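You operate a simulated robot arm through the tools that you are given. There is no shell and no other tool.

The job below is to be done with a simulated two-armed robot. You get a single attempt, and the scene is never put back.

## Task
Open the green-cap bottle for tasting: shaken till mixed, clamped in the holder.
Fine: shake first, clamp before opening; cap on the tray; leave the other bottle.
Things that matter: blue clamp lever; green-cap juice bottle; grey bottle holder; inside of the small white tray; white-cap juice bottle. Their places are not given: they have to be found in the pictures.

It is judged by the outcome, as a careful person would: the job done as asked, and still so three seconds after it is handed in. It fails if anything else is knocked over, pushed out of place, dropped, spilled or broken. Lids that push on must go on centred and level and be pressed home; caps that screw on are set level and turned clockwise until they are tight.

## Robot
Two 7-joint arms with fingered hands on one trunk that stands fixed in place. Base frame: the origin is at the foot of the trunk, x ahead of it, y to its left, z up. Readings come in m, rad, newtons and seconds.
The left shoulder is at [0.02, 0.123, 1.086], the right one opposite. With the tool pointing down near the work surface each hand reaches from about 0.1 to 0.48 m from the base axis, measured 20 degrees to its own side. Payload 2.4 kg a hand.
The TCP of each hand is the grasp point between the finger pads, 0.017 m short of the fingertips. In the tool frame z runs along the fingers and y along their closing line. The gripper opens to 0.088 m; its body begins 0.047 m behind the TCP. The gripper is a hand of 3 fingers: y runs from the thumb to the fingers, the wrist lies at [0, 0, -0.165] in the tool frame, and closing takes about 1.5 s.
Orientation is that of the tool frame in the base frame, as a unit quaternion [x, y, z, w]. With the fingers straight down and closing along the base's y, the tool's x points along the base's -x, its y along +y and its z along -z.

## Interface
- The arms move only by the tool step_arm. It takes "left_series", "right_series" or both (then of equal length, played together; a hand with none holds still); each is a list of rows, each a list of 7 numbers: the shift along the tool's x, y, z in m, then the turn, a rotation vector about the tool's x, y, z in rad, then the opening, from 0 (shut) to 1 (fully open). In form: [[dx, dy, dz, ax, ay, az, fingers], ...]. A call has 1 to 20 rows; each row is the pose to reach, as a shift and turn from the pose commanded when the call began, along the tool's axes at that moment. A row lasts 0.2 s, in which the tool goes at most 0.05 m and 0.15 rad; a call with a longer step from one row to the next is refused whole, and so is a gripper value outside its range. A pose out of reach is approached as far as the arm can. The call stops where the force on the tool passes 40 N (or 10 N more than at its start, if that is more) or the arm is blocked; 0.2 s more then pass. Each finger travels about 0.045 m/s and halts on what it meets, pressing with about 29 N; the grip force reading is that of the motor and also rises with nothing between the fingers. The clock runs only during rows and for 0.2 s after the last one: add rows that repeat a pose to give the fingers time. The reply holds the time, the measured pose of the TCP, the force on the tool along the base axes, the opening and the grip force, in the units named above and with some noise, with the torque about the TCP (base axes, N m) and any sound that the robot's microphone picked up.
- Cameras (640 x 400 px; columns grow to the right, rows downward): "scene" is now at [0.0492, 0.0221, 1.5333]; the picture's right is [0.30, -0.95, 0.00], its down [-0.79, -0.25, -0.57] and it looks along [0.54, 0.17, -0.82] (base axes); focal length 364 px, centre (320, 200). "left" rides on the left gripper at [-0.052, 0.004, -0.066] in its tool frame; the picture's right is [-0.09, -1.00, 0.00], its down [0.78, -0.07, -0.62] and it looks along [0.62, -0.05, 0.78] (tool axes); focal length 243 px, centre (320, 200). "right" rides on the right gripper at [0.052, 0.004, -0.066] in its tool frame; the picture's right is [-0.08, 1.00, 0.00], its down [-0.78, -0.07, -0.62] and it looks along [-0.62, -0.05, 0.78] (tool axes); focal length 243 px, centre (320, 200).
- snapshot(camera): a new picture of that camera. The clock stands still meanwhile.
- move_column(by): moves the trunk up (or, below 0, down) by that many m; the arms and the scene camera ride with it, the base frame stays. It gives what a move gives, with no picture.
- grasp_type(shape, hand): the hand has 3 fingers and takes this shape, open, in about a second: jaw (thumb against the fingers, like two jaws); tri (thumb and two fingers); tip (a fingertip pinch); poke (one finger out to press); point (the index stretched); flat (the hand flat); cup (the hand cupped); fist (a fist). The gripper value then closes the fingers along that shape, each until it touches; the sizes above hold for jaw. It gives what a move gives, with no picture.
- pan_tilt(pan, tilt): turns the head with the scene camera to pan (to the left, within 2.094 rad either way) and tilt (down, from -0.506 to 1.204), counted from straight ahead of the robot. It gives what a move gives.
- locate(camera, pixels): for up to 12 pixels [column, row] of the newest picture of that camera ("zoom" is the newest enlarged one), the place [x, y, z] in the base frame of the surface seen there, good to about 0.002 m. The clock stands still meanwhile.
- zoom(camera, box): a new picture of the part [left, top, right, bottom] of that camera's present view, enlarged. The clock stands still meanwhile.
- job_done(): hands the job in; it is judged then, once.

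Unless the task says otherwise, let go and move clear before handing in.

The tools are called after ">>>" as a command line: name --argument value ..., lists and objects as JSON in quotes. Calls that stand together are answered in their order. step_arm: Moves the arms, as the interface text tells. Its arguments: {"type":"object","properties":{"left_series":{"type":"array"},"right_series":{"type":"array"}},"required":[]} The other tools are called the same way: move_column (by) moves the trunk up or down; grasp_type (shape, hand) gives the hand a shape; pan_tilt (pan, tilt) turns the head that bears the scene camera; snapshot (camera) takes a picture; locate (camera, pixels) gives the place of the surface under pixels of a picture; zoom (camera, box) takes an enlarged picture of a part of a camera's view; job_done () hands the job in.

At the start:

```text
time: 0.0
left_position: [0.3159, 0.3323, 1.1592]
left_orientation: [-0.001, 1.0, 0.0, 0.0]
left_wrist_force: [-0.1, -0.1, 0.1]
left_torque: [0.03, 0.01, -0.01]
left_gripper_width: 0.0877
left_gripper_force: 0.0
left_shape: jaw
right_position: [0.3223, 0.0344, 1.1518]
right_orientation: [0.001, 1.0, 0.0, 0.0]
right_wrist_force: [-0.5, -0.3, 0.5]
right_torque: [-0.02, 0.03, -0.01]
right_gripper_width: 0.0879
right_gripper_force: 0.1
right_shape: jaw
trunk travel left (down, up): [-0.3, 0.53]
head pan, tilt (commanded): [0.302, 0.965]
```

scene: 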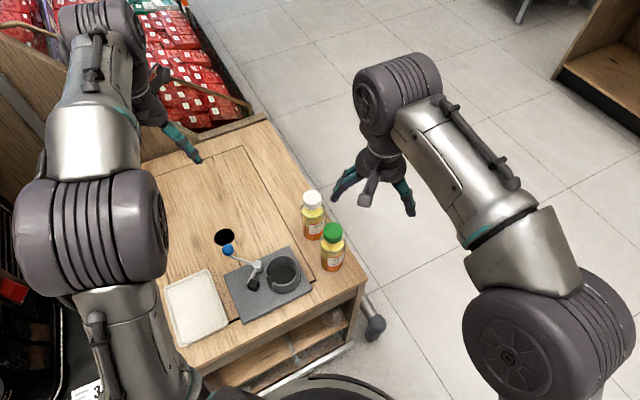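
right: 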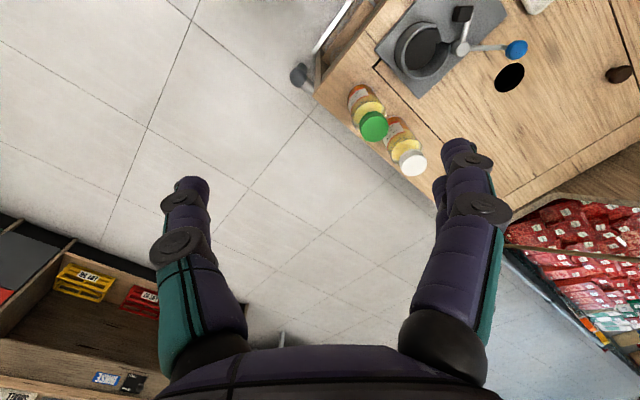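
left: 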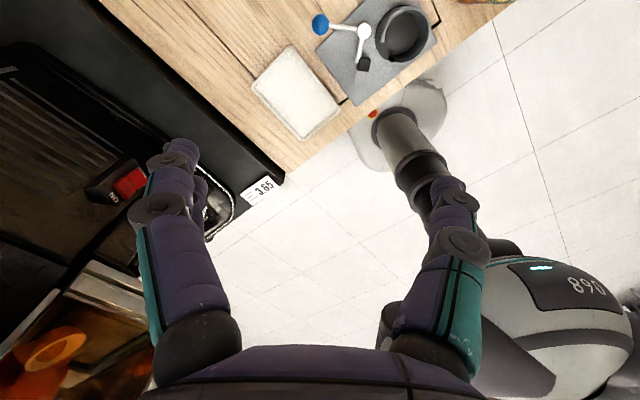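

The scene picture shows the green-cap bottle near (332,245), the white-cap one near (313,215), the holder cup near (284,273), the lever's blue knob near (228,249) and the tray near (196,305). I'll zoom in on them and measure.

>>> zoom --camera "scene" --box '[150, 170, 390, 320]'

>>> locate --camera "scene" --pixels '[[333, 231], [331, 268], [312, 197], [314, 238], [283, 274], [228, 249], [254, 270], [196, 305], [240, 300], [300, 262], [200, 230], [290, 240]]'

```text
2.67 times, centred on (270, 245) of scene
```

zoom: 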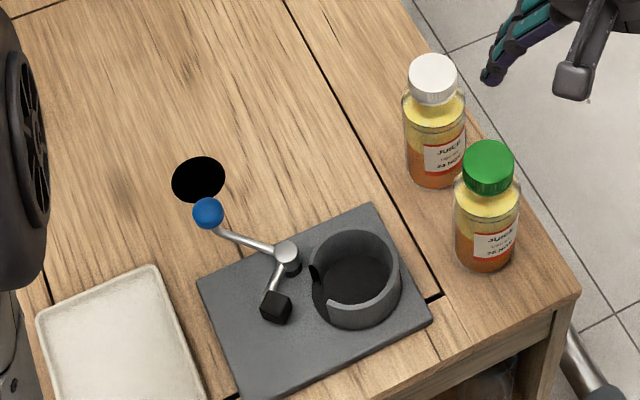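

```text
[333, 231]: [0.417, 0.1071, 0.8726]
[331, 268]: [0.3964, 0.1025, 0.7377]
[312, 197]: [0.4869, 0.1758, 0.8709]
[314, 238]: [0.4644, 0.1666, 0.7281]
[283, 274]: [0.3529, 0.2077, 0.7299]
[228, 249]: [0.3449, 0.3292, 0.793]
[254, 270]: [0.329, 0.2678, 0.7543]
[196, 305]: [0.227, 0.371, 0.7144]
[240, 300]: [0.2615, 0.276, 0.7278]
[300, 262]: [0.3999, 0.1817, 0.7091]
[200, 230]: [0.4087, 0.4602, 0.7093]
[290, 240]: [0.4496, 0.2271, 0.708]
```

The zoom shows the lever pivot near (288,255), a black pad near (275,307) and a gap in the cup wall near (318,285), so swinging the lever should push the pad through the gap. I'll measure these in the zoom picture.

>>> locate --camera "zoom" --pixels '[[208, 210], [288, 250], [275, 300], [245, 240], [350, 240], [398, 280], [350, 318], [312, 262], [330, 305], [355, 290], [488, 152], [488, 185]]'

>>> zoom --camera "scene" --box '[216, 235, 320, 300]'

>>> zoom --camera "left" --box '[240, 0, 440, 125]'

>>> zoom --camera "right" --box '[340, 0, 540, 125]'

```text
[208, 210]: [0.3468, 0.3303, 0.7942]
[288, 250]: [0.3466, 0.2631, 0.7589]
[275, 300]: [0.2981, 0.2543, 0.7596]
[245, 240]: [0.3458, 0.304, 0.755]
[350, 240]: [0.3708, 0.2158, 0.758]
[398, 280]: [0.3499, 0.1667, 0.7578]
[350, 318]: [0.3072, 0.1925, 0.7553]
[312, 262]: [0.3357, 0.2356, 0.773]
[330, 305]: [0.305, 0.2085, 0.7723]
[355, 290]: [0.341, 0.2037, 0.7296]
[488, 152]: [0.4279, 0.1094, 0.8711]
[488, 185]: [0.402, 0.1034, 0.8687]
```

```text
6.15 times, centred on (268, 268) of scene
```

zoom: 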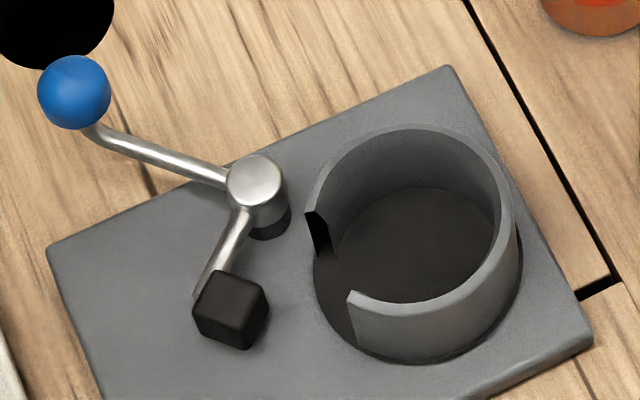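

```text
3.20 times, centred on (340, 62) of left
```

zoom: 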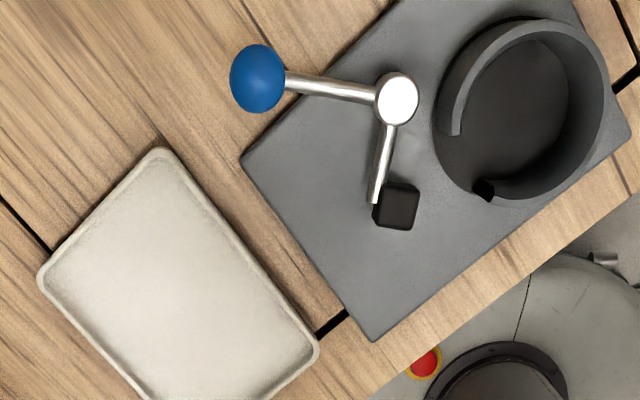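

```text
3.20 times, centred on (440, 62) of right
```

zoom: 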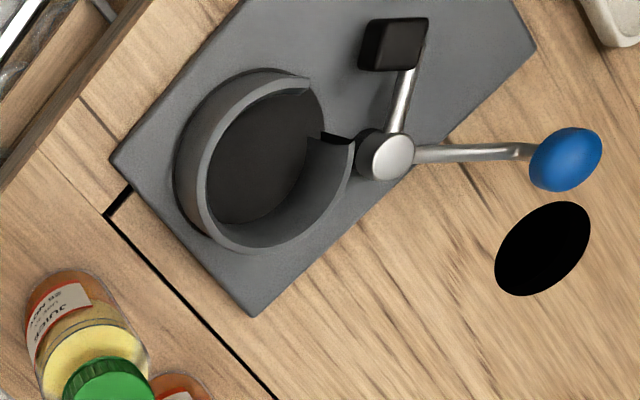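

The pivot sits at about (0.346,0.263), with the knob at (0.346,0.330) and the cup gap facing toward -x/+y, so the lever must be turned counter-clockwise. Next I'll zoom on the bottles to get their sizes and positions.

>>> zoom --camera "scene" --box '[280, 180, 376, 290]'

>>> snapshot --camera "scene"

```text
3.64 times, centred on (328, 235) of scene
```

zoom: 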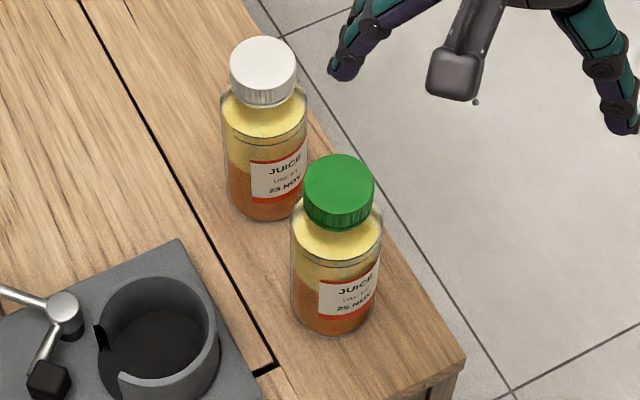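

```text
taken
```

scene: 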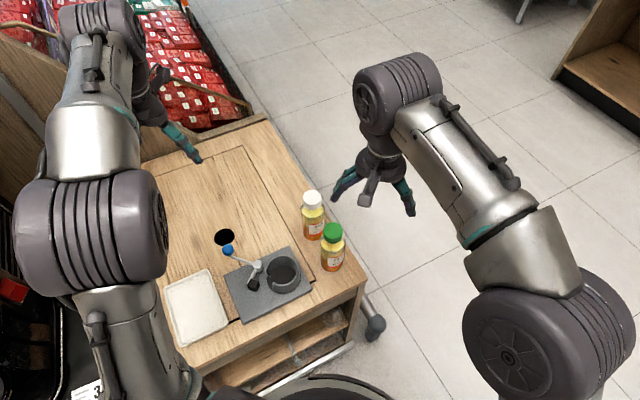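

In this zoom the green cap top is at (339,180) and the bottle base at about (333,335). I'll locate points on both bottles.

>>> locate --camera "zoom" --pixels '[[339, 182], [307, 180], [371, 180], [339, 158], [338, 206], [338, 224], [338, 245], [338, 275], [300, 270], [374, 270], [333, 330], [338, 300]]'

>>> locate --camera "zoom" --pixels '[[262, 60], [232, 62], [292, 62], [262, 40], [262, 82], [264, 130], [264, 160], [228, 160], [302, 150], [262, 216], [285, 260], [230, 250]]'

```text
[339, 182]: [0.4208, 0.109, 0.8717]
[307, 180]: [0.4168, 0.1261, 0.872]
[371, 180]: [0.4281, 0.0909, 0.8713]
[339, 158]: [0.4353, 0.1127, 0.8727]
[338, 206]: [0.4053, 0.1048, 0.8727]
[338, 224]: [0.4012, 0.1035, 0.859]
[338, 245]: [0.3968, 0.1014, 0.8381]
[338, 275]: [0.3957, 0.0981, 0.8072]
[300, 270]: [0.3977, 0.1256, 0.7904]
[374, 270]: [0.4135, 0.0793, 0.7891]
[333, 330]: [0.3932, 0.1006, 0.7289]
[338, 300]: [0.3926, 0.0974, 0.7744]
```

```text
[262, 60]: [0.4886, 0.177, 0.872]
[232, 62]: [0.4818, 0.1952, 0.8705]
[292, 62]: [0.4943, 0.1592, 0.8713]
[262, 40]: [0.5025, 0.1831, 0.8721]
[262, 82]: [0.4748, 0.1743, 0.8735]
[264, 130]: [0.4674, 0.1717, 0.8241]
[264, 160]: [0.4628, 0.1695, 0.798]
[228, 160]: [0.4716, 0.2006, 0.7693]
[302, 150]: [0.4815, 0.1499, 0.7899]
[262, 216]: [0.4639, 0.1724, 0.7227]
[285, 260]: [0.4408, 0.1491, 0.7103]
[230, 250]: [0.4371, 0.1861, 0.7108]
```

The green cap centre is at (0.4205,0.109) with its top at z 0.872, the table is at 0.709, and the body radius is about 0.028; the white bottle stands at (0.4885,0.177). I'll swing the right hand into a near-horizontal pose (yaw 40°, tilted 20° down), well clear of everything.

>>> step_arm --right_series '[[0.002, -0.006, 0.02, -0.0426, -0.1169, -0.0608, 1], [0.004, -0.012, 0.04, -0.0851, -0.2338, -0.1216, 1], [0.006, -0.018, 0.06, -0.1277, -0.3507, -0.1823, 1], [0.008, -0.024, 0.08, -0.1702, -0.4676, -0.2431, 1], [0.01, -0.03, 0.1, -0.2128, -0.5846, -0.3039, 1], [0.012, -0.036, 0.12, -0.2554, -0.7015, -0.3647, 1], [0.014, -0.042, 0.14, -0.2979, -0.8184, -0.4255, 1], [0.016, -0.048, 0.16, -0.3405, -0.9353, -0.4862, 1], [0.018, -0.054, 0.18, -0.383, -1.0522, -0.547, 1], [0.02, -0.06, 0.2, -0.4256, -1.1691, -0.6078, 1], [0.02, -0.06, 0.2, -0.4256, -1.1691, -0.6078, 1]]'

>>> snapshot --camera "scene"

>>> snapshot --camera "right"

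```text
time: 2.4
left_position: [0.315, 0.3334, 1.1599]
left_orientation: [0.0, 1.0, 0.0, 0.001]
left_wrist_force: [0.2, 1.0, -0.4]
left_torque: [0.01, 0.0, -0.01]
left_gripper_width: 0.0879
left_gripper_force: 0.1
left_shape: jaw
right_position: [0.3044, -0.0245, 0.9488]
right_orientation: [-0.281, 0.769, 0.196, 0.539]
right_wrist_force: [-0.4, 0.0, 0.3]
right_torque: [-0.03, -0.03, -0.02]
right_gripper_width: 0.0878
right_gripper_force: 0.1
right_shape: jaw
right hand out of reach, approached as far as the arm can: row 6, 9
trunk travel left (down, up): [-0.3, 0.53]
head pan, tilt (commanded): [0.302, 0.965]
```

```text
taken
```

scene: 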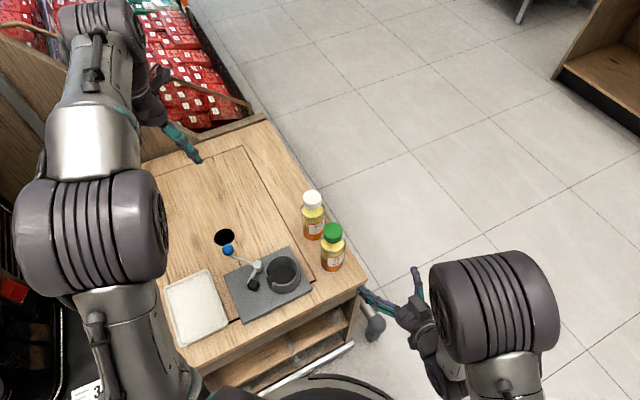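

```text
taken
```

right: 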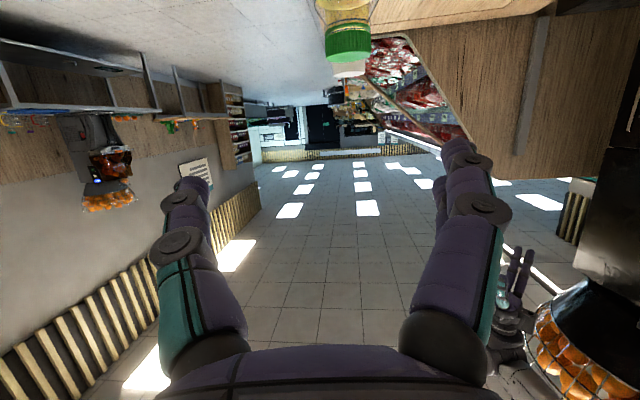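

The right hand reached the wanted orientation at (0.304,-0.025,0.949) with its path clear. Now I'll lower it to a pre-grasp point about 9 cm short of the green bottle at z 0.80.

>>> step_arm --right_series '[[0.0188, 0.0045, 0.0223, 0, 0, 0, 1], [0.0376, 0.009, 0.0446, 0, 0, 0, 1], [0.0565, 0.0136, 0.0669, 0, 0, 0, 1], [0.0753, 0.0181, 0.0891, 0, 0, 0, 1], [0.0941, 0.0226, 0.1114, 0, 0, 0, 1], [0.1129, 0.0271, 0.1337, 0, 0, 0, 1], [0.1129, 0.0271, 0.1337, 0, 0, 0, 1]]'

>>> snapshot --camera "scene"

>>> snapshot --camera "right"

```text
time: 4.0
left_position: [0.315, 0.3326, 1.1578]
left_orientation: [0.0, 1.0, 0.0, 0.0]
left_wrist_force: [0.7, 1.0, -0.3]
left_torque: [-0.02, 0.01, 0.0]
left_gripper_width: 0.0879
left_gripper_force: 0.0
left_shape: jaw
right_position: [0.3531, 0.0531, 0.8011]
right_orientation: [-0.28, 0.77, 0.195, 0.539]
right_wrist_force: [0.1, -0.4, 0.2]
right_torque: [0.02, 0.0, 0.02]
right_gripper_width: 0.0879
right_gripper_force: 0.0
right_shape: jaw
trunk travel left (down, up): [-0.3, 0.53]
head pan, tilt (commanded): [0.302, 0.965]
```

```text
taken
```

scene: 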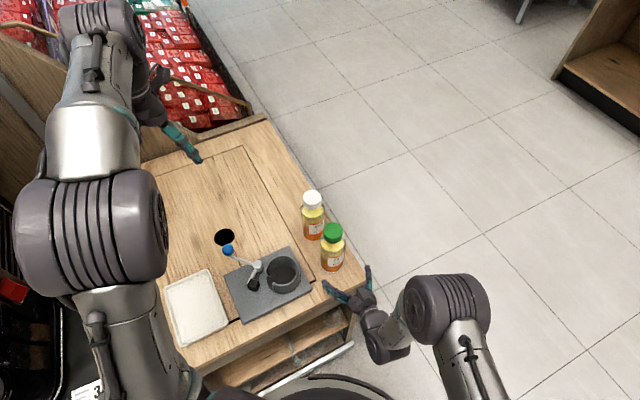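

```text
taken
```

right: 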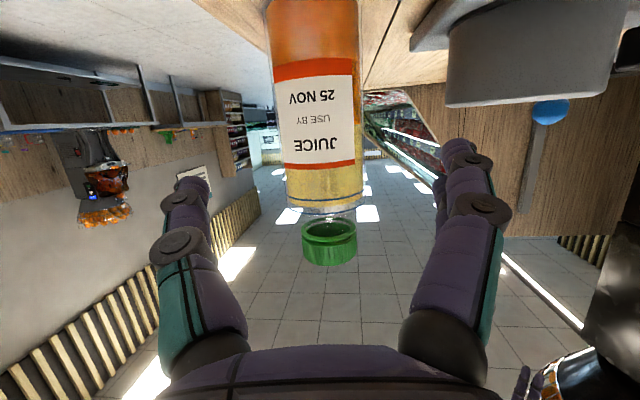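

The bottle stands centred between the open fingers in the right camera (column about 320). I'll advance 8.5 cm horizontally so the pads reach the bottle axis, keeping the fingers open.

>>> step_arm --right_series '[[-0.0073, 0, 0.02, 0, 0, 0, 1], [-0.0146, 0, 0.04, 0, 0, 0, 1], [-0.0218, 0, 0.06, 0, 0, 0, 1], [-0.0291, 0, 0.08, 0, 0, 0, 1], [-0.0291, 0, 0.08, 0, 0, 0, 1]]'

>>> snapshot --camera "scene"

>>> snapshot --camera "right"

>>> zoom --camera "scene" --box '[270, 180, 400, 300]'

```text
time: 5.2
left_position: [0.3159, 0.334, 1.1588]
left_orientation: [0.0, 1.0, -0.001, 0.0]
left_wrist_force: [0.5, 0.8, -0.1]
left_torque: [-0.01, 0.0, 0.02]
left_gripper_width: 0.0879
left_gripper_force: 0.1
left_shape: jaw
right_position: [0.4198, 0.1067, 0.8011]
right_orientation: [-0.28, 0.77, 0.196, 0.539]
right_wrist_force: [-0.4, -0.3, -0.1]
right_torque: [0.02, 0.01, -0.05]
right_gripper_width: 0.0881
right_gripper_force: 0.0
right_shape: jaw
trunk travel left (down, up): [-0.3, 0.53]
head pan, tilt (commanded): [0.302, 0.965]
```

```text
taken
```

scene: 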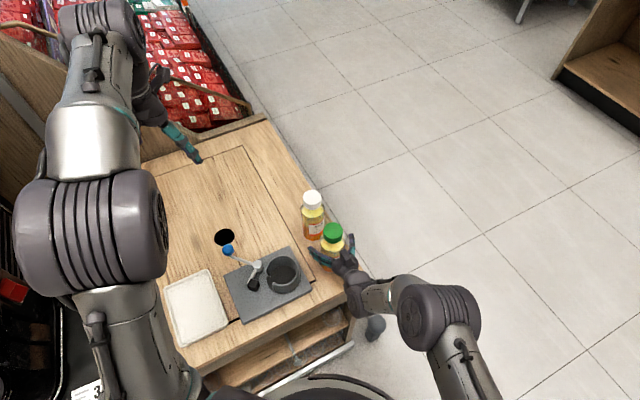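

```text
taken
```

right: 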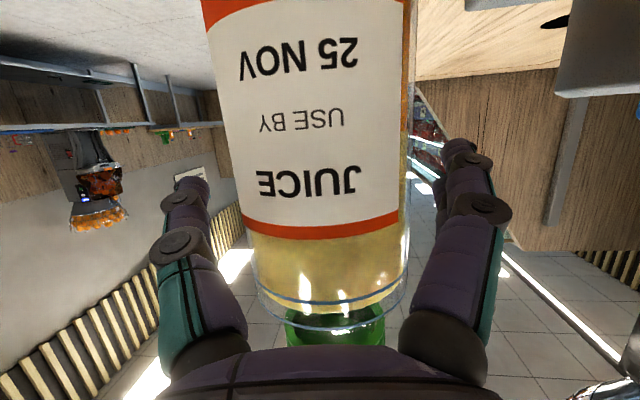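

```text
3.33 times, centred on (335, 240) of scene
```

zoom: 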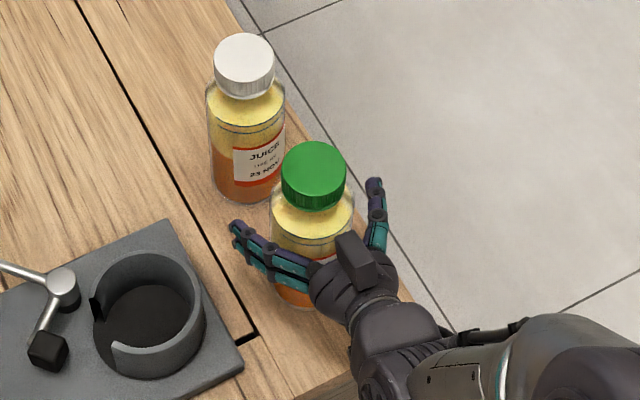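

The fingers are on either side of the green bottle's body with the white bottle untouched. I'll close the right hand, holding position for 1.6 s.

>>> step_arm --right_series '[[0, 0, 0, 0, 0, 0, 0.7], [0, 0, 0, 0, 0, 0, 0.4], [0, 0, 0, 0, 0, 0, 0.2], [0, 0, 0, 0, 0, 0, 0], [0, 0, 0, 0, 0, 0, 0], [0, 0, 0, 0, 0, 0, 0], [0, 0, 0, 0, 0, 0, 0], [0, 0, 0, 0, 0, 0, 0]]'

>>> zoom --camera "scene" --box '[270, 180, 400, 300]'

>>> snapshot --camera "right"

```text
time: 7.0
left_position: [0.3167, 0.3332, 1.1589]
left_orientation: [0.0, 1.0, 0.0, 0.0]
left_wrist_force: [0.1, -0.2, 0.0]
left_torque: [-0.01, 0.02, 0.02]
left_gripper_width: 0.088
left_gripper_force: 0.0
left_shape: jaw
right_position: [0.4207, 0.1065, 0.8004]
right_orientation: [-0.28, 0.77, 0.195, 0.539]
right_wrist_force: [1.0, 0.7, 3.4]
right_torque: [0.01, 0.0, -0.02]
right_gripper_width: 0.0442
right_gripper_force: 28.7
right_shape: jaw
trunk travel left (down, up): [-0.3, 0.53]
head pan, tilt (commanded): [0.302, 0.965]
```

```text
3.33 times, centred on (335, 240) of scene
```

zoom: 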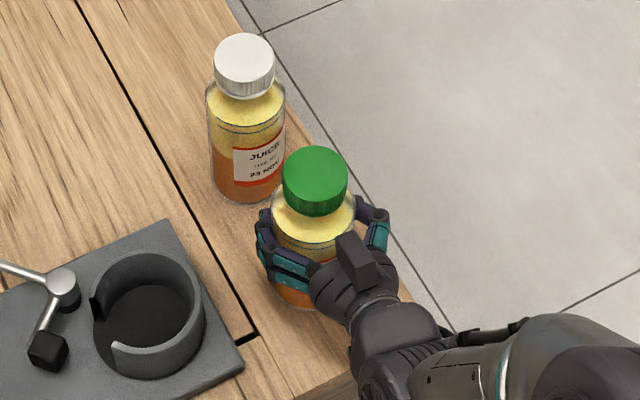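

```text
taken
```

right: 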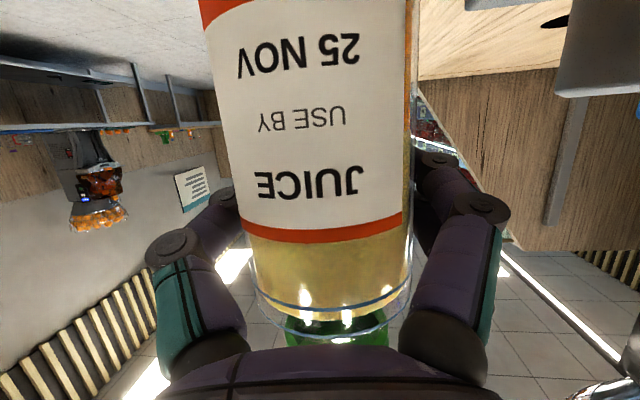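

The grip reads 28.7 N at a width of 0.044, so the bottle is held. I'll lift straight up 15 cm and check it.

>>> step_arm --right_series '[[-0.0141, 0, -0.0051, 0, 0, 0, 0], [-0.0376, 0, -0.0137, 0, 0, 0, 0], [-0.0705, 0, -0.0257, 0, 0, 0, 0], [-0.1034, 0, -0.0376, 0, 0, 0, 0], [-0.1316, 0, -0.0479, 0, 0, 0, 0], [-0.141, 0, -0.0513, 0, 0, 0, 0], [-0.141, 0, -0.0513, 0, 0, 0, 0]]'

>>> snapshot --camera "scene"

```text
time: 8.6
left_position: [0.3166, 0.3335, 1.1591]
left_orientation: [0.0, 1.0, -0.001, 0.0]
left_wrist_force: [0.6, -0.3, 0.8]
left_torque: [0.01, 0.01, -0.02]
left_gripper_width: 0.088
left_gripper_force: 0.0
left_shape: jaw
right_position: [0.4186, 0.1069, 0.9498]
right_orientation: [-0.28, 0.77, 0.196, 0.539]
right_wrist_force: [1.0, 0.2, -3.1]
right_torque: [0.03, 0.02, -0.01]
right_gripper_width: 0.0439
right_gripper_force: 28.7
right_shape: jaw
trunk travel left (down, up): [-0.3, 0.53]
head pan, tilt (commanded): [0.302, 0.965]
```

```text
taken
```

scene: 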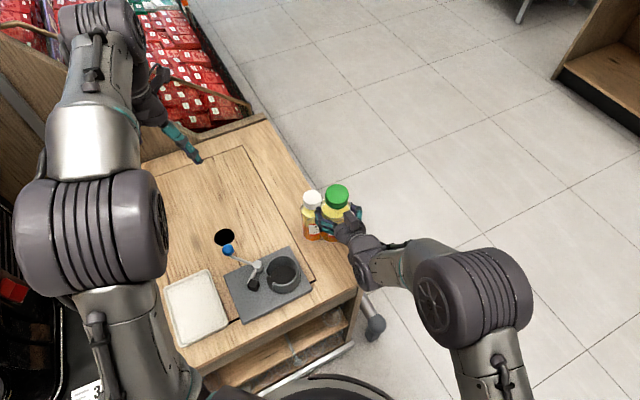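

The bottle came up cleanly (weight about 3 N) and clears the white bottle. I'll carry it back and right to open space over the floor edge, then shake.

>>> step_arm --right_series '[[-0.0002, -0.0166, -0.0358, 0, 0, 0, 0], [-0.0006, -0.0332, -0.0716, 0, 0, 0, 0], [-0.0009, -0.0498, -0.1073, 0, 0, 0, 0], [-0.0012, -0.0664, -0.1431, 0, 0, 0, 0], [-0.0012, -0.0664, -0.1431, 0, 0, 0, 0]]'

>>> snapshot --camera "scene"

>>> snapshot --camera "right"

```text
time: 9.8
left_position: [0.3155, 0.3335, 1.1595]
left_orientation: [0.001, 1.0, 0.0, 0.0]
left_wrist_force: [0.1, 0.5, 0.5]
left_torque: [-0.03, 0.01, 0.01]
left_gripper_width: 0.088
left_gripper_force: 0.0
left_shape: jaw
right_position: [0.3573, -0.0289, 0.9996]
right_orientation: [-0.28, 0.77, 0.196, 0.539]
right_wrist_force: [-0.2, -0.2, -2.0]
right_torque: [-0.02, 0.02, -0.02]
right_gripper_width: 0.0433
right_gripper_force: 29.2
right_shape: jaw
trunk travel left (down, up): [-0.3, 0.53]
head pan, tilt (commanded): [0.302, 0.965]
```

```text
taken
```

scene: 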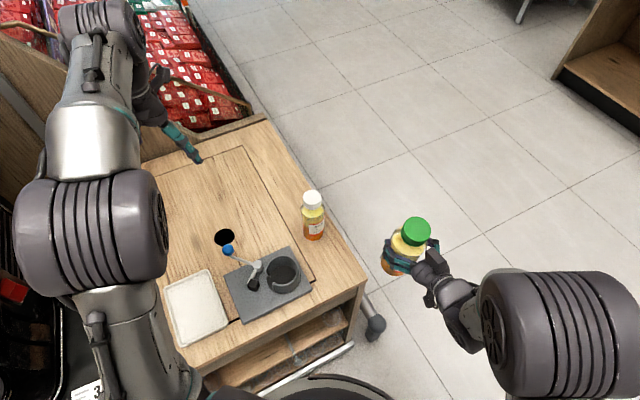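

```text
taken
```

right: 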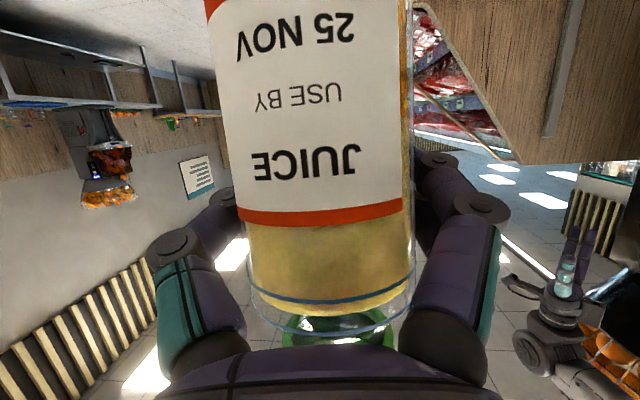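

The bottle is in open space at (0.357,-0.029,1.00), still held at 29 N. I'll shake it up and down about 4.8 cm, 10 strokes.

>>> step_arm --right_series '[[-0.0451, 0, -0.0164, 0, 0, 0, 0], [0, 0, 0, 0, 0, 0, 0], [-0.0451, 0, -0.0164, 0, 0, 0, 0], [0, 0, 0, 0, 0, 0, 0], [-0.0451, 0, -0.0164, 0, 0, 0, 0], [0, 0, 0, 0, 0, 0, 0], [-0.0451, 0, -0.0164, 0, 0, 0, 0], [0, 0, 0, 0, 0, 0, 0], [-0.0451, 0, -0.0164, 0, 0, 0, 0], [0, 0, 0, 0, 0, 0, 0], [-0.0451, 0, -0.0164, 0, 0, 0, 0], [0, 0, 0, 0, 0, 0, 0], [-0.0451, 0, -0.0164, 0, 0, 0, 0], [0, 0, 0, 0, 0, 0, 0], [-0.0451, 0, -0.0164, 0, 0, 0, 0], [0, 0, 0, 0, 0, 0, 0], [-0.0451, 0, -0.0164, 0, 0, 0, 0], [0, 0, 0, 0, 0, 0, 0], [-0.0451, 0, -0.0164, 0, 0, 0, 0], [0, 0, 0, 0, 0, 0, 0]]'

>>> zoom --camera "scene" --box '[360, 190, 480, 290]'

>>> snapshot --camera "right"

```text
time: 14.0
left_position: [0.3171, 0.3332, 1.1587]
left_orientation: [0.0, 1.0, 0.0, -0.001]
left_wrist_force: [0.5, 0.0, -0.2]
left_torque: [-0.01, 0.0, 0.0]
left_gripper_width: 0.0878
left_gripper_force: 0.1
left_shape: jaw
right_position: [0.3594, -0.0296, 0.9999]
right_orientation: [-0.279, 0.771, 0.196, 0.538]
right_wrist_force: [-0.2, 0.0, -2.7]
right_torque: [0.0, 0.01, 0.05]
right_gripper_width: 0.0427
right_gripper_force: 28.8
right_shape: jaw
trunk travel left (down, up): [-0.3, 0.53]
head pan, tilt (commanded): [0.302, 0.965]
```

```text
4.00 times, centred on (420, 240) of scene
```

zoom: 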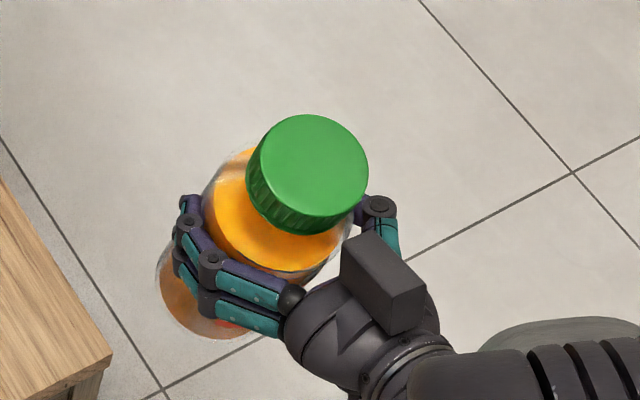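

```text
taken
```

right: 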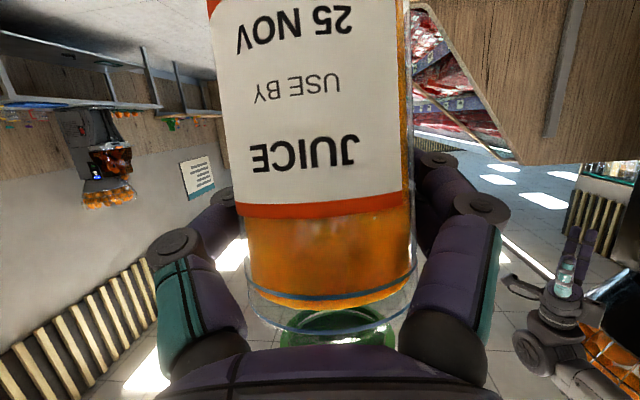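

The upper layer has turned from yellow to orange (right camera, around (330,255)), so the shake is working. I'll shake another 10 strokes to make sure it is mixed.

>>> step_arm --right_series '[[-0.0451, 0, -0.0164, 0, 0, 0, 0], [0, 0, 0, 0, 0, 0, 0], [-0.0451, 0, -0.0164, 0, 0, 0, 0], [0, 0, 0, 0, 0, 0, 0], [-0.0451, 0, -0.0164, 0, 0, 0, 0], [0, 0, 0, 0, 0, 0, 0], [-0.0451, 0, -0.0164, 0, 0, 0, 0], [0, 0, 0, 0, 0, 0, 0], [-0.0451, 0, -0.0164, 0, 0, 0, 0], [0, 0, 0, 0, 0, 0, 0], [-0.0451, 0, -0.0164, 0, 0, 0, 0], [0, 0, 0, 0, 0, 0, 0], [-0.0451, 0, -0.0164, 0, 0, 0, 0], [0, 0, 0, 0, 0, 0, 0], [-0.0451, 0, -0.0164, 0, 0, 0, 0], [0, 0, 0, 0, 0, 0, 0], [-0.0451, 0, -0.0164, 0, 0, 0, 0], [0, 0, 0, 0, 0, 0, 0], [-0.0451, 0, -0.0164, 0, 0, 0, 0], [0, 0, 0, 0, 0, 0, 0]]'

>>> zoom --camera "scene" --box '[360, 190, 480, 290]'

>>> snapshot --camera "right"

```text
time: 18.2
left_position: [0.3168, 0.3333, 1.1585]
left_orientation: [0.0, 1.0, 0.001, -0.001]
left_wrist_force: [0.1, -0.7, -0.4]
left_torque: [0.01, 0.0, 0.01]
left_gripper_width: 0.088
left_gripper_force: 0.1
left_shape: jaw
right_position: [0.3571, -0.0299, 0.9975]
right_orientation: [-0.28, 0.771, 0.195, 0.538]
right_wrist_force: [-0.6, 0.2, -3.2]
right_torque: [-0.01, -0.01, 0.05]
right_gripper_width: 0.0413
right_gripper_force: 29.2
right_shape: jaw
trunk travel left (down, up): [-0.3, 0.53]
head pan, tilt (commanded): [0.302, 0.965]
```

```text
4.00 times, centred on (420, 240) of scene
```

zoom: 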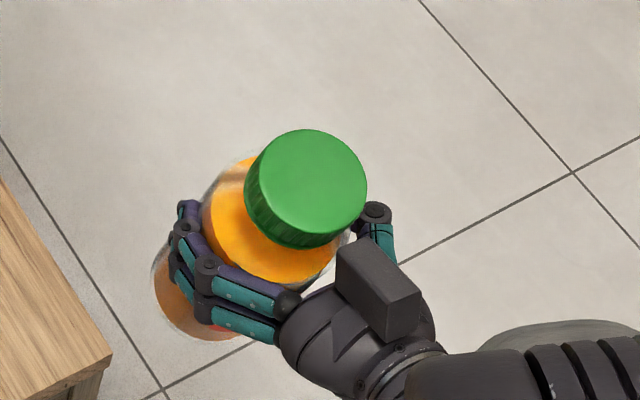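

```text
taken
```

right: 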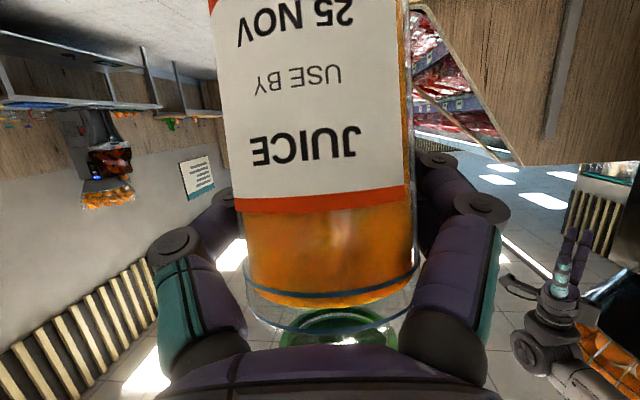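

The bottle has slipped or tilted slightly in the grip (label rows moved from about 160 to 145 in the right camera). I'll measure the cap and body to see its tilt before going on.

>>> zoom --camera "scene" --box '[385, 215, 435, 280]'

>>> snapshot --camera "scene"

>>> locate --camera "scene" --pixels '[[417, 234], [410, 224], [424, 224], [416, 227], [407, 236], [427, 240], [416, 245], [401, 252], [395, 267], [402, 273], [410, 256]]'

>>> locate --camera "right" --pixels '[[230, 100], [320, 100], [400, 100], [250, 260], [330, 260], [405, 260], [255, 292], [330, 298], [410, 285], [320, 180], [320, 20], [330, 335]]'

```text
6.15 times, centred on (410, 248) of scene
```

zoom: 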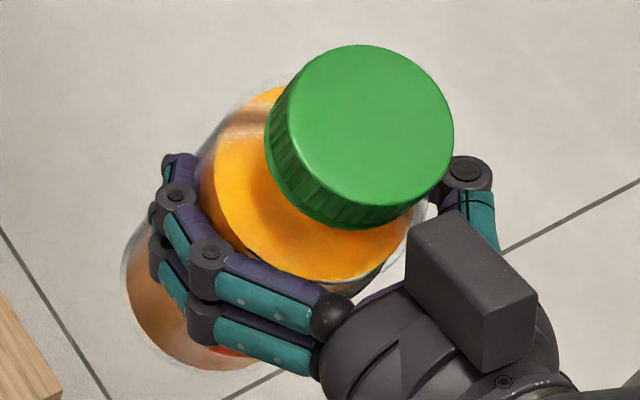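

```text
taken
```

scene: 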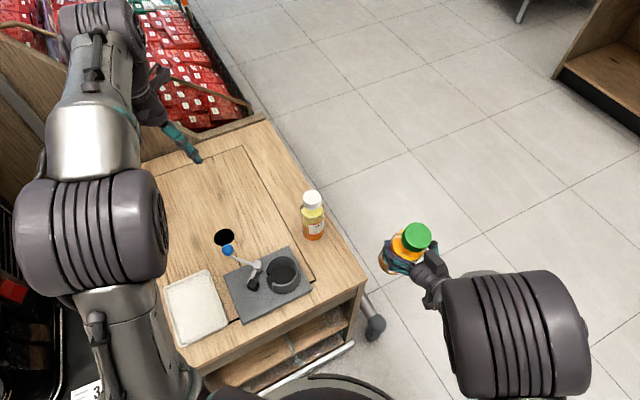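

```text
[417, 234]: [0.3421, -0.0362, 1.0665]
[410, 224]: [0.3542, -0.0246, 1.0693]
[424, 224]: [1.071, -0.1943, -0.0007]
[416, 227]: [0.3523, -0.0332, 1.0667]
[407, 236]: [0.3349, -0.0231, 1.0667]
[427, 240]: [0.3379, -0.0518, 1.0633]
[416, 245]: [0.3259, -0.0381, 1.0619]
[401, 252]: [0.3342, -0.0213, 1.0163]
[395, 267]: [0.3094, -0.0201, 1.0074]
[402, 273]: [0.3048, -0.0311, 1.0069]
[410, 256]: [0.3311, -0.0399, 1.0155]
```

```text
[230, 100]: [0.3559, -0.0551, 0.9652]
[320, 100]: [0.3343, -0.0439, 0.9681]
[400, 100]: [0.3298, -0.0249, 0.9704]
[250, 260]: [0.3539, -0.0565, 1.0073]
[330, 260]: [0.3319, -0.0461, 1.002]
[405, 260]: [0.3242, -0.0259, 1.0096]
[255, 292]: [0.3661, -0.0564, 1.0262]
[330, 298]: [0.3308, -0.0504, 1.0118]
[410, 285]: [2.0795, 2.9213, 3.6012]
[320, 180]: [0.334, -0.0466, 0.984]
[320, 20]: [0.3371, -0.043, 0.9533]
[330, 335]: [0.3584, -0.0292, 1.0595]
```

The bottle leans about 9° with its top toward the palm and has slid about 4 mm, so vertical strokes are slipping it a little. I'll do one more shaking round sideways, along the closing line with a wrist roll, where the fingers hold it firmly.

>>> step_arm --right_series '[[0, 0.045, 0, 0, 0, 0.14, 0], [0, 0, 0, 0, 0, 0, 0], [0, -0.045, 0, 0, 0, -0.14, 0], [0, 0, 0, 0, 0, 0, 0], [0, 0.045, 0, 0, 0, 0.14, 0], [0, 0, 0, 0, 0, 0, 0], [0, -0.045, 0, 0, 0, -0.14, 0], [0, 0, 0, 0, 0, 0, 0], [0, 0.045, 0, 0, 0, 0.14, 0], [0, 0, 0, 0, 0, 0, 0], [0, 0.045, 0, 0, 0, 0.14, 0], [0, 0, 0, 0, 0, 0, 0], [0, 0.045, 0, 0, 0, 0.14, 0], [0, 0, 0, 0, 0, 0, 0], [0, 0.045, 0, 0, 0, 0.14, 0], [0, 0, 0, 0, 0, 0, 0], [0, 0.045, 0, 0, 0, 0.14, 0], [0, 0, 0, 0, 0, 0, 0], [0, 0, 0, 0, 0, 0, 0]]'

>>> zoom --camera "scene" --box '[385, 215, 435, 280]'

>>> snapshot --camera "right"

```text
time: 22.2
left_position: [0.3149, 0.3332, 1.1585]
left_orientation: [0.0, 1.0, 0.0, 0.0]
left_wrist_force: [0.5, 0.6, -0.1]
left_torque: [0.02, -0.03, 0.0]
left_gripper_width: 0.0878
left_gripper_force: 0.0
left_shape: jaw
right_position: [0.358, -0.0307, 1.0011]
right_orientation: [-0.28, 0.77, 0.195, 0.539]
right_wrist_force: [0.1, -1.1, -2.8]
right_torque: [0.01, 0.0, -0.01]
right_gripper_width: 0.0383
right_gripper_force: 28.6
right_shape: jaw
trunk travel left (down, up): [-0.3, 0.53]
head pan, tilt (commanded): [0.302, 0.965]
```

```text
6.15 times, centred on (410, 248) of scene
```

zoom: 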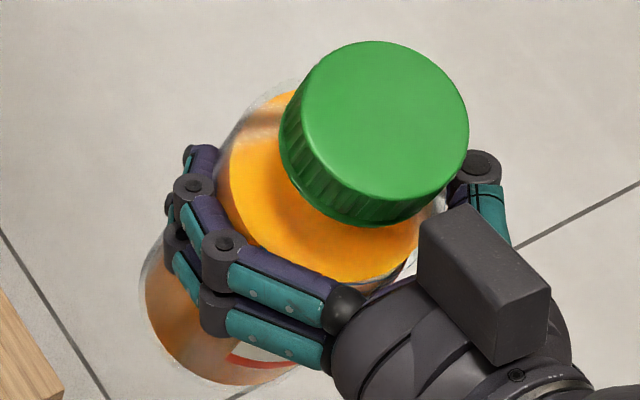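

```text
taken
```

right: 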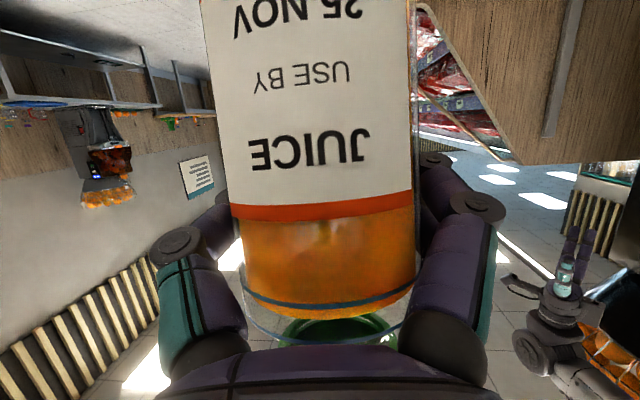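

The juice now looks evenly orange; the bottle has settled deeper toward the palm (width 0.038) and still leans. Before placing it I'll measure the cup rim accurately.

>>> zoom --camera "scene" --box '[232, 240, 320, 300]'

```text
6.67 times, centred on (276, 270) of scene
```

zoom: 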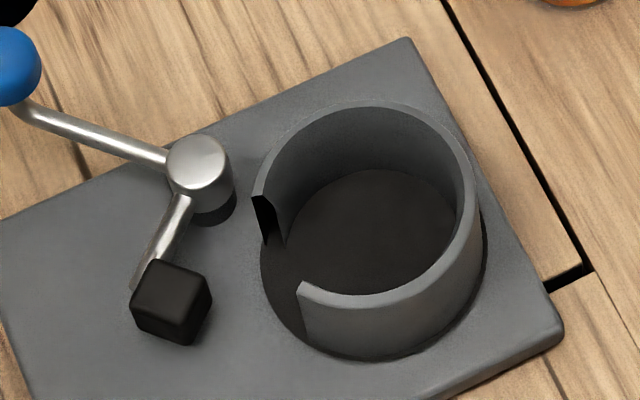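

The rim shows as a band from the gap end at (258,190), over the far side near (370,106), right side (475,210), to the other gap end at (302,290). I'll locate rim points and the floor.

>>> locate --camera "zoom" --pixels '[[370, 107], [320, 122], [280, 155], [260, 188], [425, 128], [458, 163], [475, 210], [455, 258], [420, 285], [375, 301], [330, 299], [305, 289]]'

>>> locate --camera "zoom" --pixels '[[370, 240], [320, 230], [430, 220], [370, 180], [200, 152], [165, 210], [170, 275], [15, 60], [10, 40], [240, 330], [480, 300], [330, 80]]'

```text
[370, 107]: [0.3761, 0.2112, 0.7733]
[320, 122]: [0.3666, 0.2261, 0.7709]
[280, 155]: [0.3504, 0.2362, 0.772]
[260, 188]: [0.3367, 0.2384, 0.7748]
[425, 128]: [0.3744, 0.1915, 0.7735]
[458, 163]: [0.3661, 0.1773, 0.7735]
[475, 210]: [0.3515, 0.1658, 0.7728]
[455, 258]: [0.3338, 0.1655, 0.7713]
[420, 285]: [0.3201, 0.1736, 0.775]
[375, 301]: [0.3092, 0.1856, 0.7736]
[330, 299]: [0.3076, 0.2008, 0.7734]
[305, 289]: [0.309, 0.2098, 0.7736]
```

```text
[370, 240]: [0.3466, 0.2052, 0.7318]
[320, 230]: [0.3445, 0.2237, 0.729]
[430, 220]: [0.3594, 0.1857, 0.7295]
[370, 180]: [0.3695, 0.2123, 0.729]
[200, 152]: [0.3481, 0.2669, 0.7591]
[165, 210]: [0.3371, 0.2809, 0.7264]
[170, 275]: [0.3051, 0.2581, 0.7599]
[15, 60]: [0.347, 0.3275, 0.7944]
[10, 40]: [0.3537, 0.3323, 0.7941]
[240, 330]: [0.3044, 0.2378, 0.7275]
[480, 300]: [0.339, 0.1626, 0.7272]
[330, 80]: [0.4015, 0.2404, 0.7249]
```

The cup centre fits to about (0.342,0.2015) with inner radius near 0.033 and rim at z 0.773; its gap faces about 132°. Now I'll measure the bottle's pose in the hand.

>>> zoom --camera "scene" --box '[385, 215, 435, 280]'

>>> locate --camera "zoom" --pixels '[[374, 118], [320, 90], [430, 90], [374, 60], [374, 175], [320, 150], [430, 150], [345, 118], [405, 118], [340, 200], [300, 175], [390, 205]]'

>>> locate --camera "right" --pixels '[[310, 20], [313, 60], [316, 100], [320, 140], [324, 180], [327, 220], [330, 255], [331, 280], [240, 100], [390, 100], [265, 250], [395, 250]]'

```text
6.15 times, centred on (410, 248) of scene
```

zoom: 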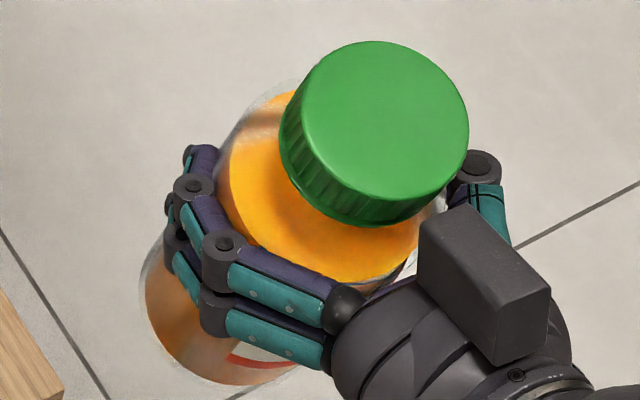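

```text
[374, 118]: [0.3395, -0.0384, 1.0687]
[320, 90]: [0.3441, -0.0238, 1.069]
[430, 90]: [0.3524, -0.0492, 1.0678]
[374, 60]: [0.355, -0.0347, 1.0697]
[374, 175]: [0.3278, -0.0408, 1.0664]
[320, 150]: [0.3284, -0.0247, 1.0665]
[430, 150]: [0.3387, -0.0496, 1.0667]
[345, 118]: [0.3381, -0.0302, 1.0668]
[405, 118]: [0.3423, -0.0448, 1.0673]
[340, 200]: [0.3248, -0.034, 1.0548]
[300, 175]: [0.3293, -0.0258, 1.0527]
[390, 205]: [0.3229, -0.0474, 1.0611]
```

```text
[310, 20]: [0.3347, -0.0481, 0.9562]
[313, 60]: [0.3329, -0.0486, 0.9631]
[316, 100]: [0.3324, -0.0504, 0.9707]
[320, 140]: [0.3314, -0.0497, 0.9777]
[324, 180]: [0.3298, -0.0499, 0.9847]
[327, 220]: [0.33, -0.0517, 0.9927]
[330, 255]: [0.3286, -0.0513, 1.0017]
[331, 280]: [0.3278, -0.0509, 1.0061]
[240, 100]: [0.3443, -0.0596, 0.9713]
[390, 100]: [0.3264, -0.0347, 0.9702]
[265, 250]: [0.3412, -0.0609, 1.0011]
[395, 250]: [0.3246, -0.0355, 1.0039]
```

The bottle axis leans (-0.13,-0.05) per unit height and sits about 9 mm behind the TCP. I'll carry it over the cup to TCP (0.351,0.205,0.95) and turn the hand by the same angle so the bottle hangs upright.

>>> step_arm --right_series '[[-0.0004, 0.023, 0.0193, -0.0019, 0.0164, 0.0053, 0], [-0.0008, 0.046, 0.0386, -0.0039, 0.0328, 0.0106, 0], [-0.0011, 0.069, 0.0578, -0.0058, 0.0491, 0.0159, 0], [-0.0015, 0.092, 0.0771, -0.0077, 0.0655, 0.0212, 0], [-0.0019, 0.1151, 0.0964, -0.0096, 0.0819, 0.0264, 0], [-0.0023, 0.1381, 0.1157, -0.0116, 0.0983, 0.0317, 0], [-0.0026, 0.1611, 0.1349, -0.0135, 0.1146, 0.037, 0], [-0.003, 0.1841, 0.1542, -0.0154, 0.131, 0.0423, 0], [-0.003, 0.1841, 0.1542, -0.0154, 0.131, 0.0423, 0]]'

>>> snapshot --camera "scene"

>>> zoom --camera "scene" --box '[220, 160, 380, 320]'

>>> snapshot --camera "right"

>>> snapshot --camera "left"

```text
time: 24.2
left_position: [0.3153, 0.3329, 1.1593]
left_orientation: [0.0, 1.0, 0.0, 0.0]
left_wrist_force: [-0.7, -1.0, 0.4]
left_torque: [0.04, -0.02, -0.01]
left_gripper_width: 0.0877
left_gripper_force: 0.1
left_shape: jaw
right_position: [0.3528, 0.2061, 0.9472]
right_orientation: [-0.28, 0.808, 0.195, 0.481]
right_wrist_force: [-0.6, 0.1, -2.0]
right_torque: [0.01, -0.02, 0.0]
right_gripper_width: 0.0377
right_gripper_force: 29.0
right_shape: jaw
trunk travel left (down, up): [-0.3, 0.53]
head pan, tilt (commanded): [0.302, 0.965]
```

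```text
taken
```

scene: 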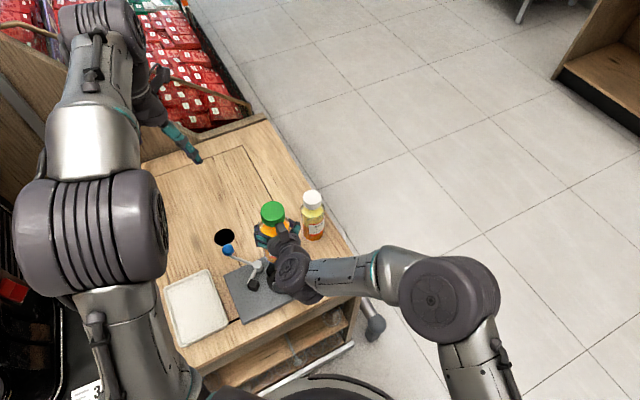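

```text
2.50 times, centred on (300, 240) of scene
```

zoom: 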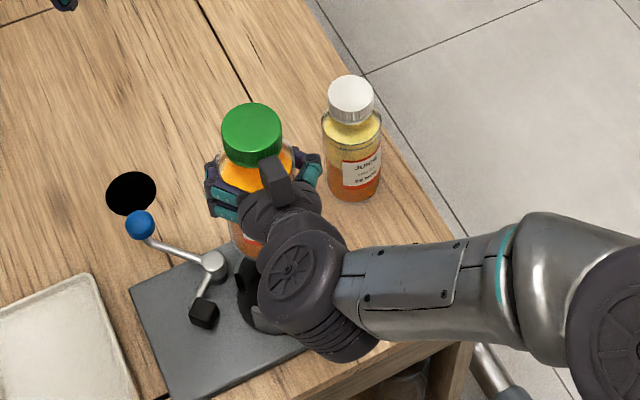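

```text
taken
```

right: 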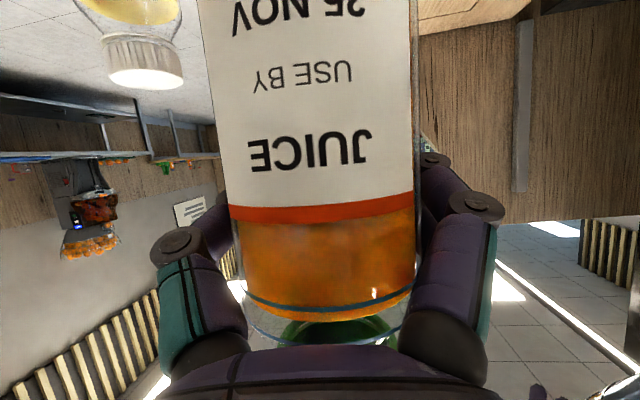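

```text
taken
```

left: 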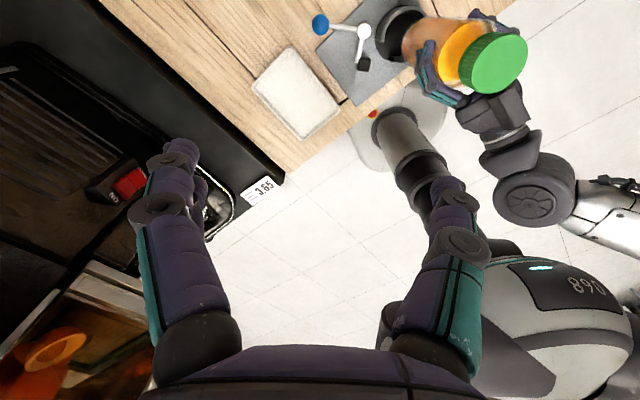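

The bottle hangs over the cup and the left camera sees it at (450,50). I'll measure the cap and body again for uprightness and centring.

>>> locate --camera "zoom" --pixels '[[252, 122], [252, 108], [252, 140], [230, 122], [274, 122], [238, 112], [266, 112], [240, 140], [250, 157], [245, 232]]'

>>> locate --camera "right" --pixels '[[308, 20], [312, 60], [315, 100], [318, 140], [322, 180], [325, 220], [328, 255], [330, 280], [240, 100], [390, 100], [265, 250], [395, 250]]'

>>> zoom --camera "left" --box '[360, 0, 540, 112]'

```text
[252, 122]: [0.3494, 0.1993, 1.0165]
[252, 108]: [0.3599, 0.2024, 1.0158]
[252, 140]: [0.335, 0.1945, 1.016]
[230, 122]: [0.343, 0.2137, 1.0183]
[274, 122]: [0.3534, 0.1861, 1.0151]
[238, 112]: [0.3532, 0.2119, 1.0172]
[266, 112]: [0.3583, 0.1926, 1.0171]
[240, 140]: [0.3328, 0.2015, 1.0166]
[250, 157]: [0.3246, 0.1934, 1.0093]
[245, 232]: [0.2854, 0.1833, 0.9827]
```

```text
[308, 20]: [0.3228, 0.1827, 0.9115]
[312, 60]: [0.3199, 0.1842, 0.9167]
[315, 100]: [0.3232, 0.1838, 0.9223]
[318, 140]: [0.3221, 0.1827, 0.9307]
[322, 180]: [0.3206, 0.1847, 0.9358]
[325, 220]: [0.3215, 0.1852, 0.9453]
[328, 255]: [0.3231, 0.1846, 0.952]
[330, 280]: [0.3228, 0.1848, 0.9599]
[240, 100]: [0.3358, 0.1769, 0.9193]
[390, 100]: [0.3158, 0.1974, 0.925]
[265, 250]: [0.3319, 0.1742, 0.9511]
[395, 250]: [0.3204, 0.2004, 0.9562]
```

```text
3.56 times, centred on (450, 56) of left
```

zoom: 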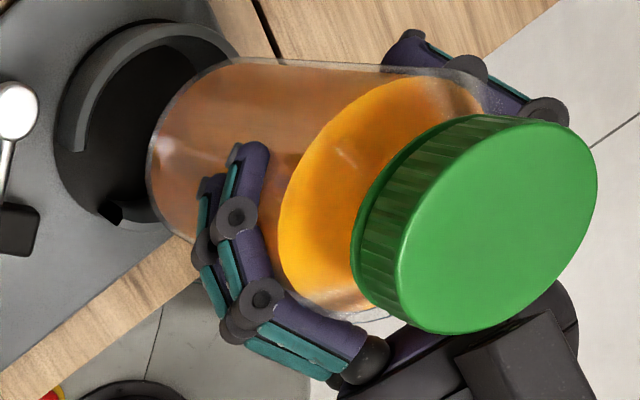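

The bottle is now upright within about 2°, with its axis near (0.345,0.2005) against a cup centre of (0.342,0.2015). I'll nudge by (-3,+1.5) mm and lower 7 cm so the base sits just above the rim.

>>> step_arm --right_series '[[0.0007, 0.0031, -0.0011, 0, 0, 0, 0], [0.0184, 0.0022, 0.0082, 0, 0, 0, 0], [0.0362, 0.0013, 0.0174, 0, 0, 0, 0], [0.0539, 0.0004, 0.0267, 0, 0, 0, 0], [0.0628, -0.0001, 0.0313, 0, 0, 0, 0], [0.0628, -0.0001, 0.0313, 0, 0, 0, 0]]'

>>> zoom --camera "scene" --box '[220, 180, 350, 310]'

>>> zoom --camera "left" --box '[340, 0, 520, 112]'

```text
time: 25.6
left_position: [0.3165, 0.3328, 1.1597]
left_orientation: [0.0, 1.0, 0.0, 0.0]
left_wrist_force: [-1.2, -0.2, 0.1]
left_torque: [0.01, 0.01, -0.04]
left_gripper_width: 0.0881
left_gripper_force: 0.0
left_shape: jaw
right_position: [0.3494, 0.2065, 0.8791]
right_orientation: [-0.281, 0.807, 0.195, 0.481]
right_wrist_force: [0.1, 0.3, -2.3]
right_torque: [0.01, -0.02, 0.01]
right_gripper_width: 0.0372
right_gripper_force: 29.7
right_shape: jaw
trunk travel left (down, up): [-0.3, 0.53]
head pan, tilt (commanded): [0.302, 0.965]
```

```text
3.08 times, centred on (285, 245) of scene
```

zoom: 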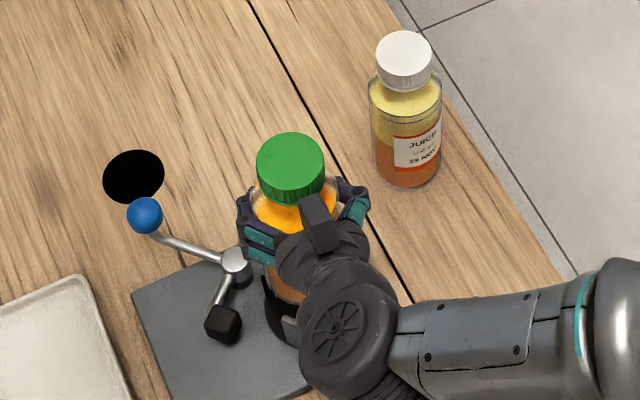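

```text
3.56 times, centred on (430, 56) of left
```

zoom: 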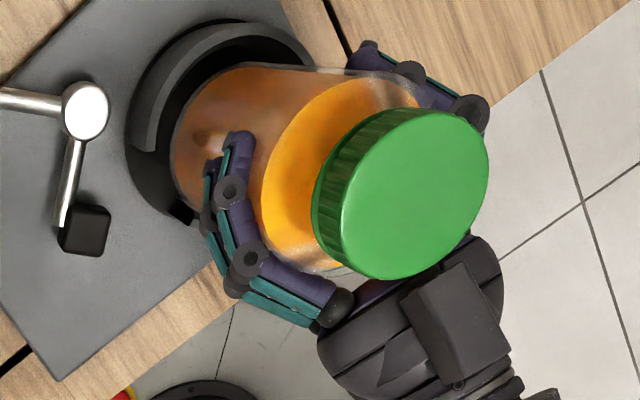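

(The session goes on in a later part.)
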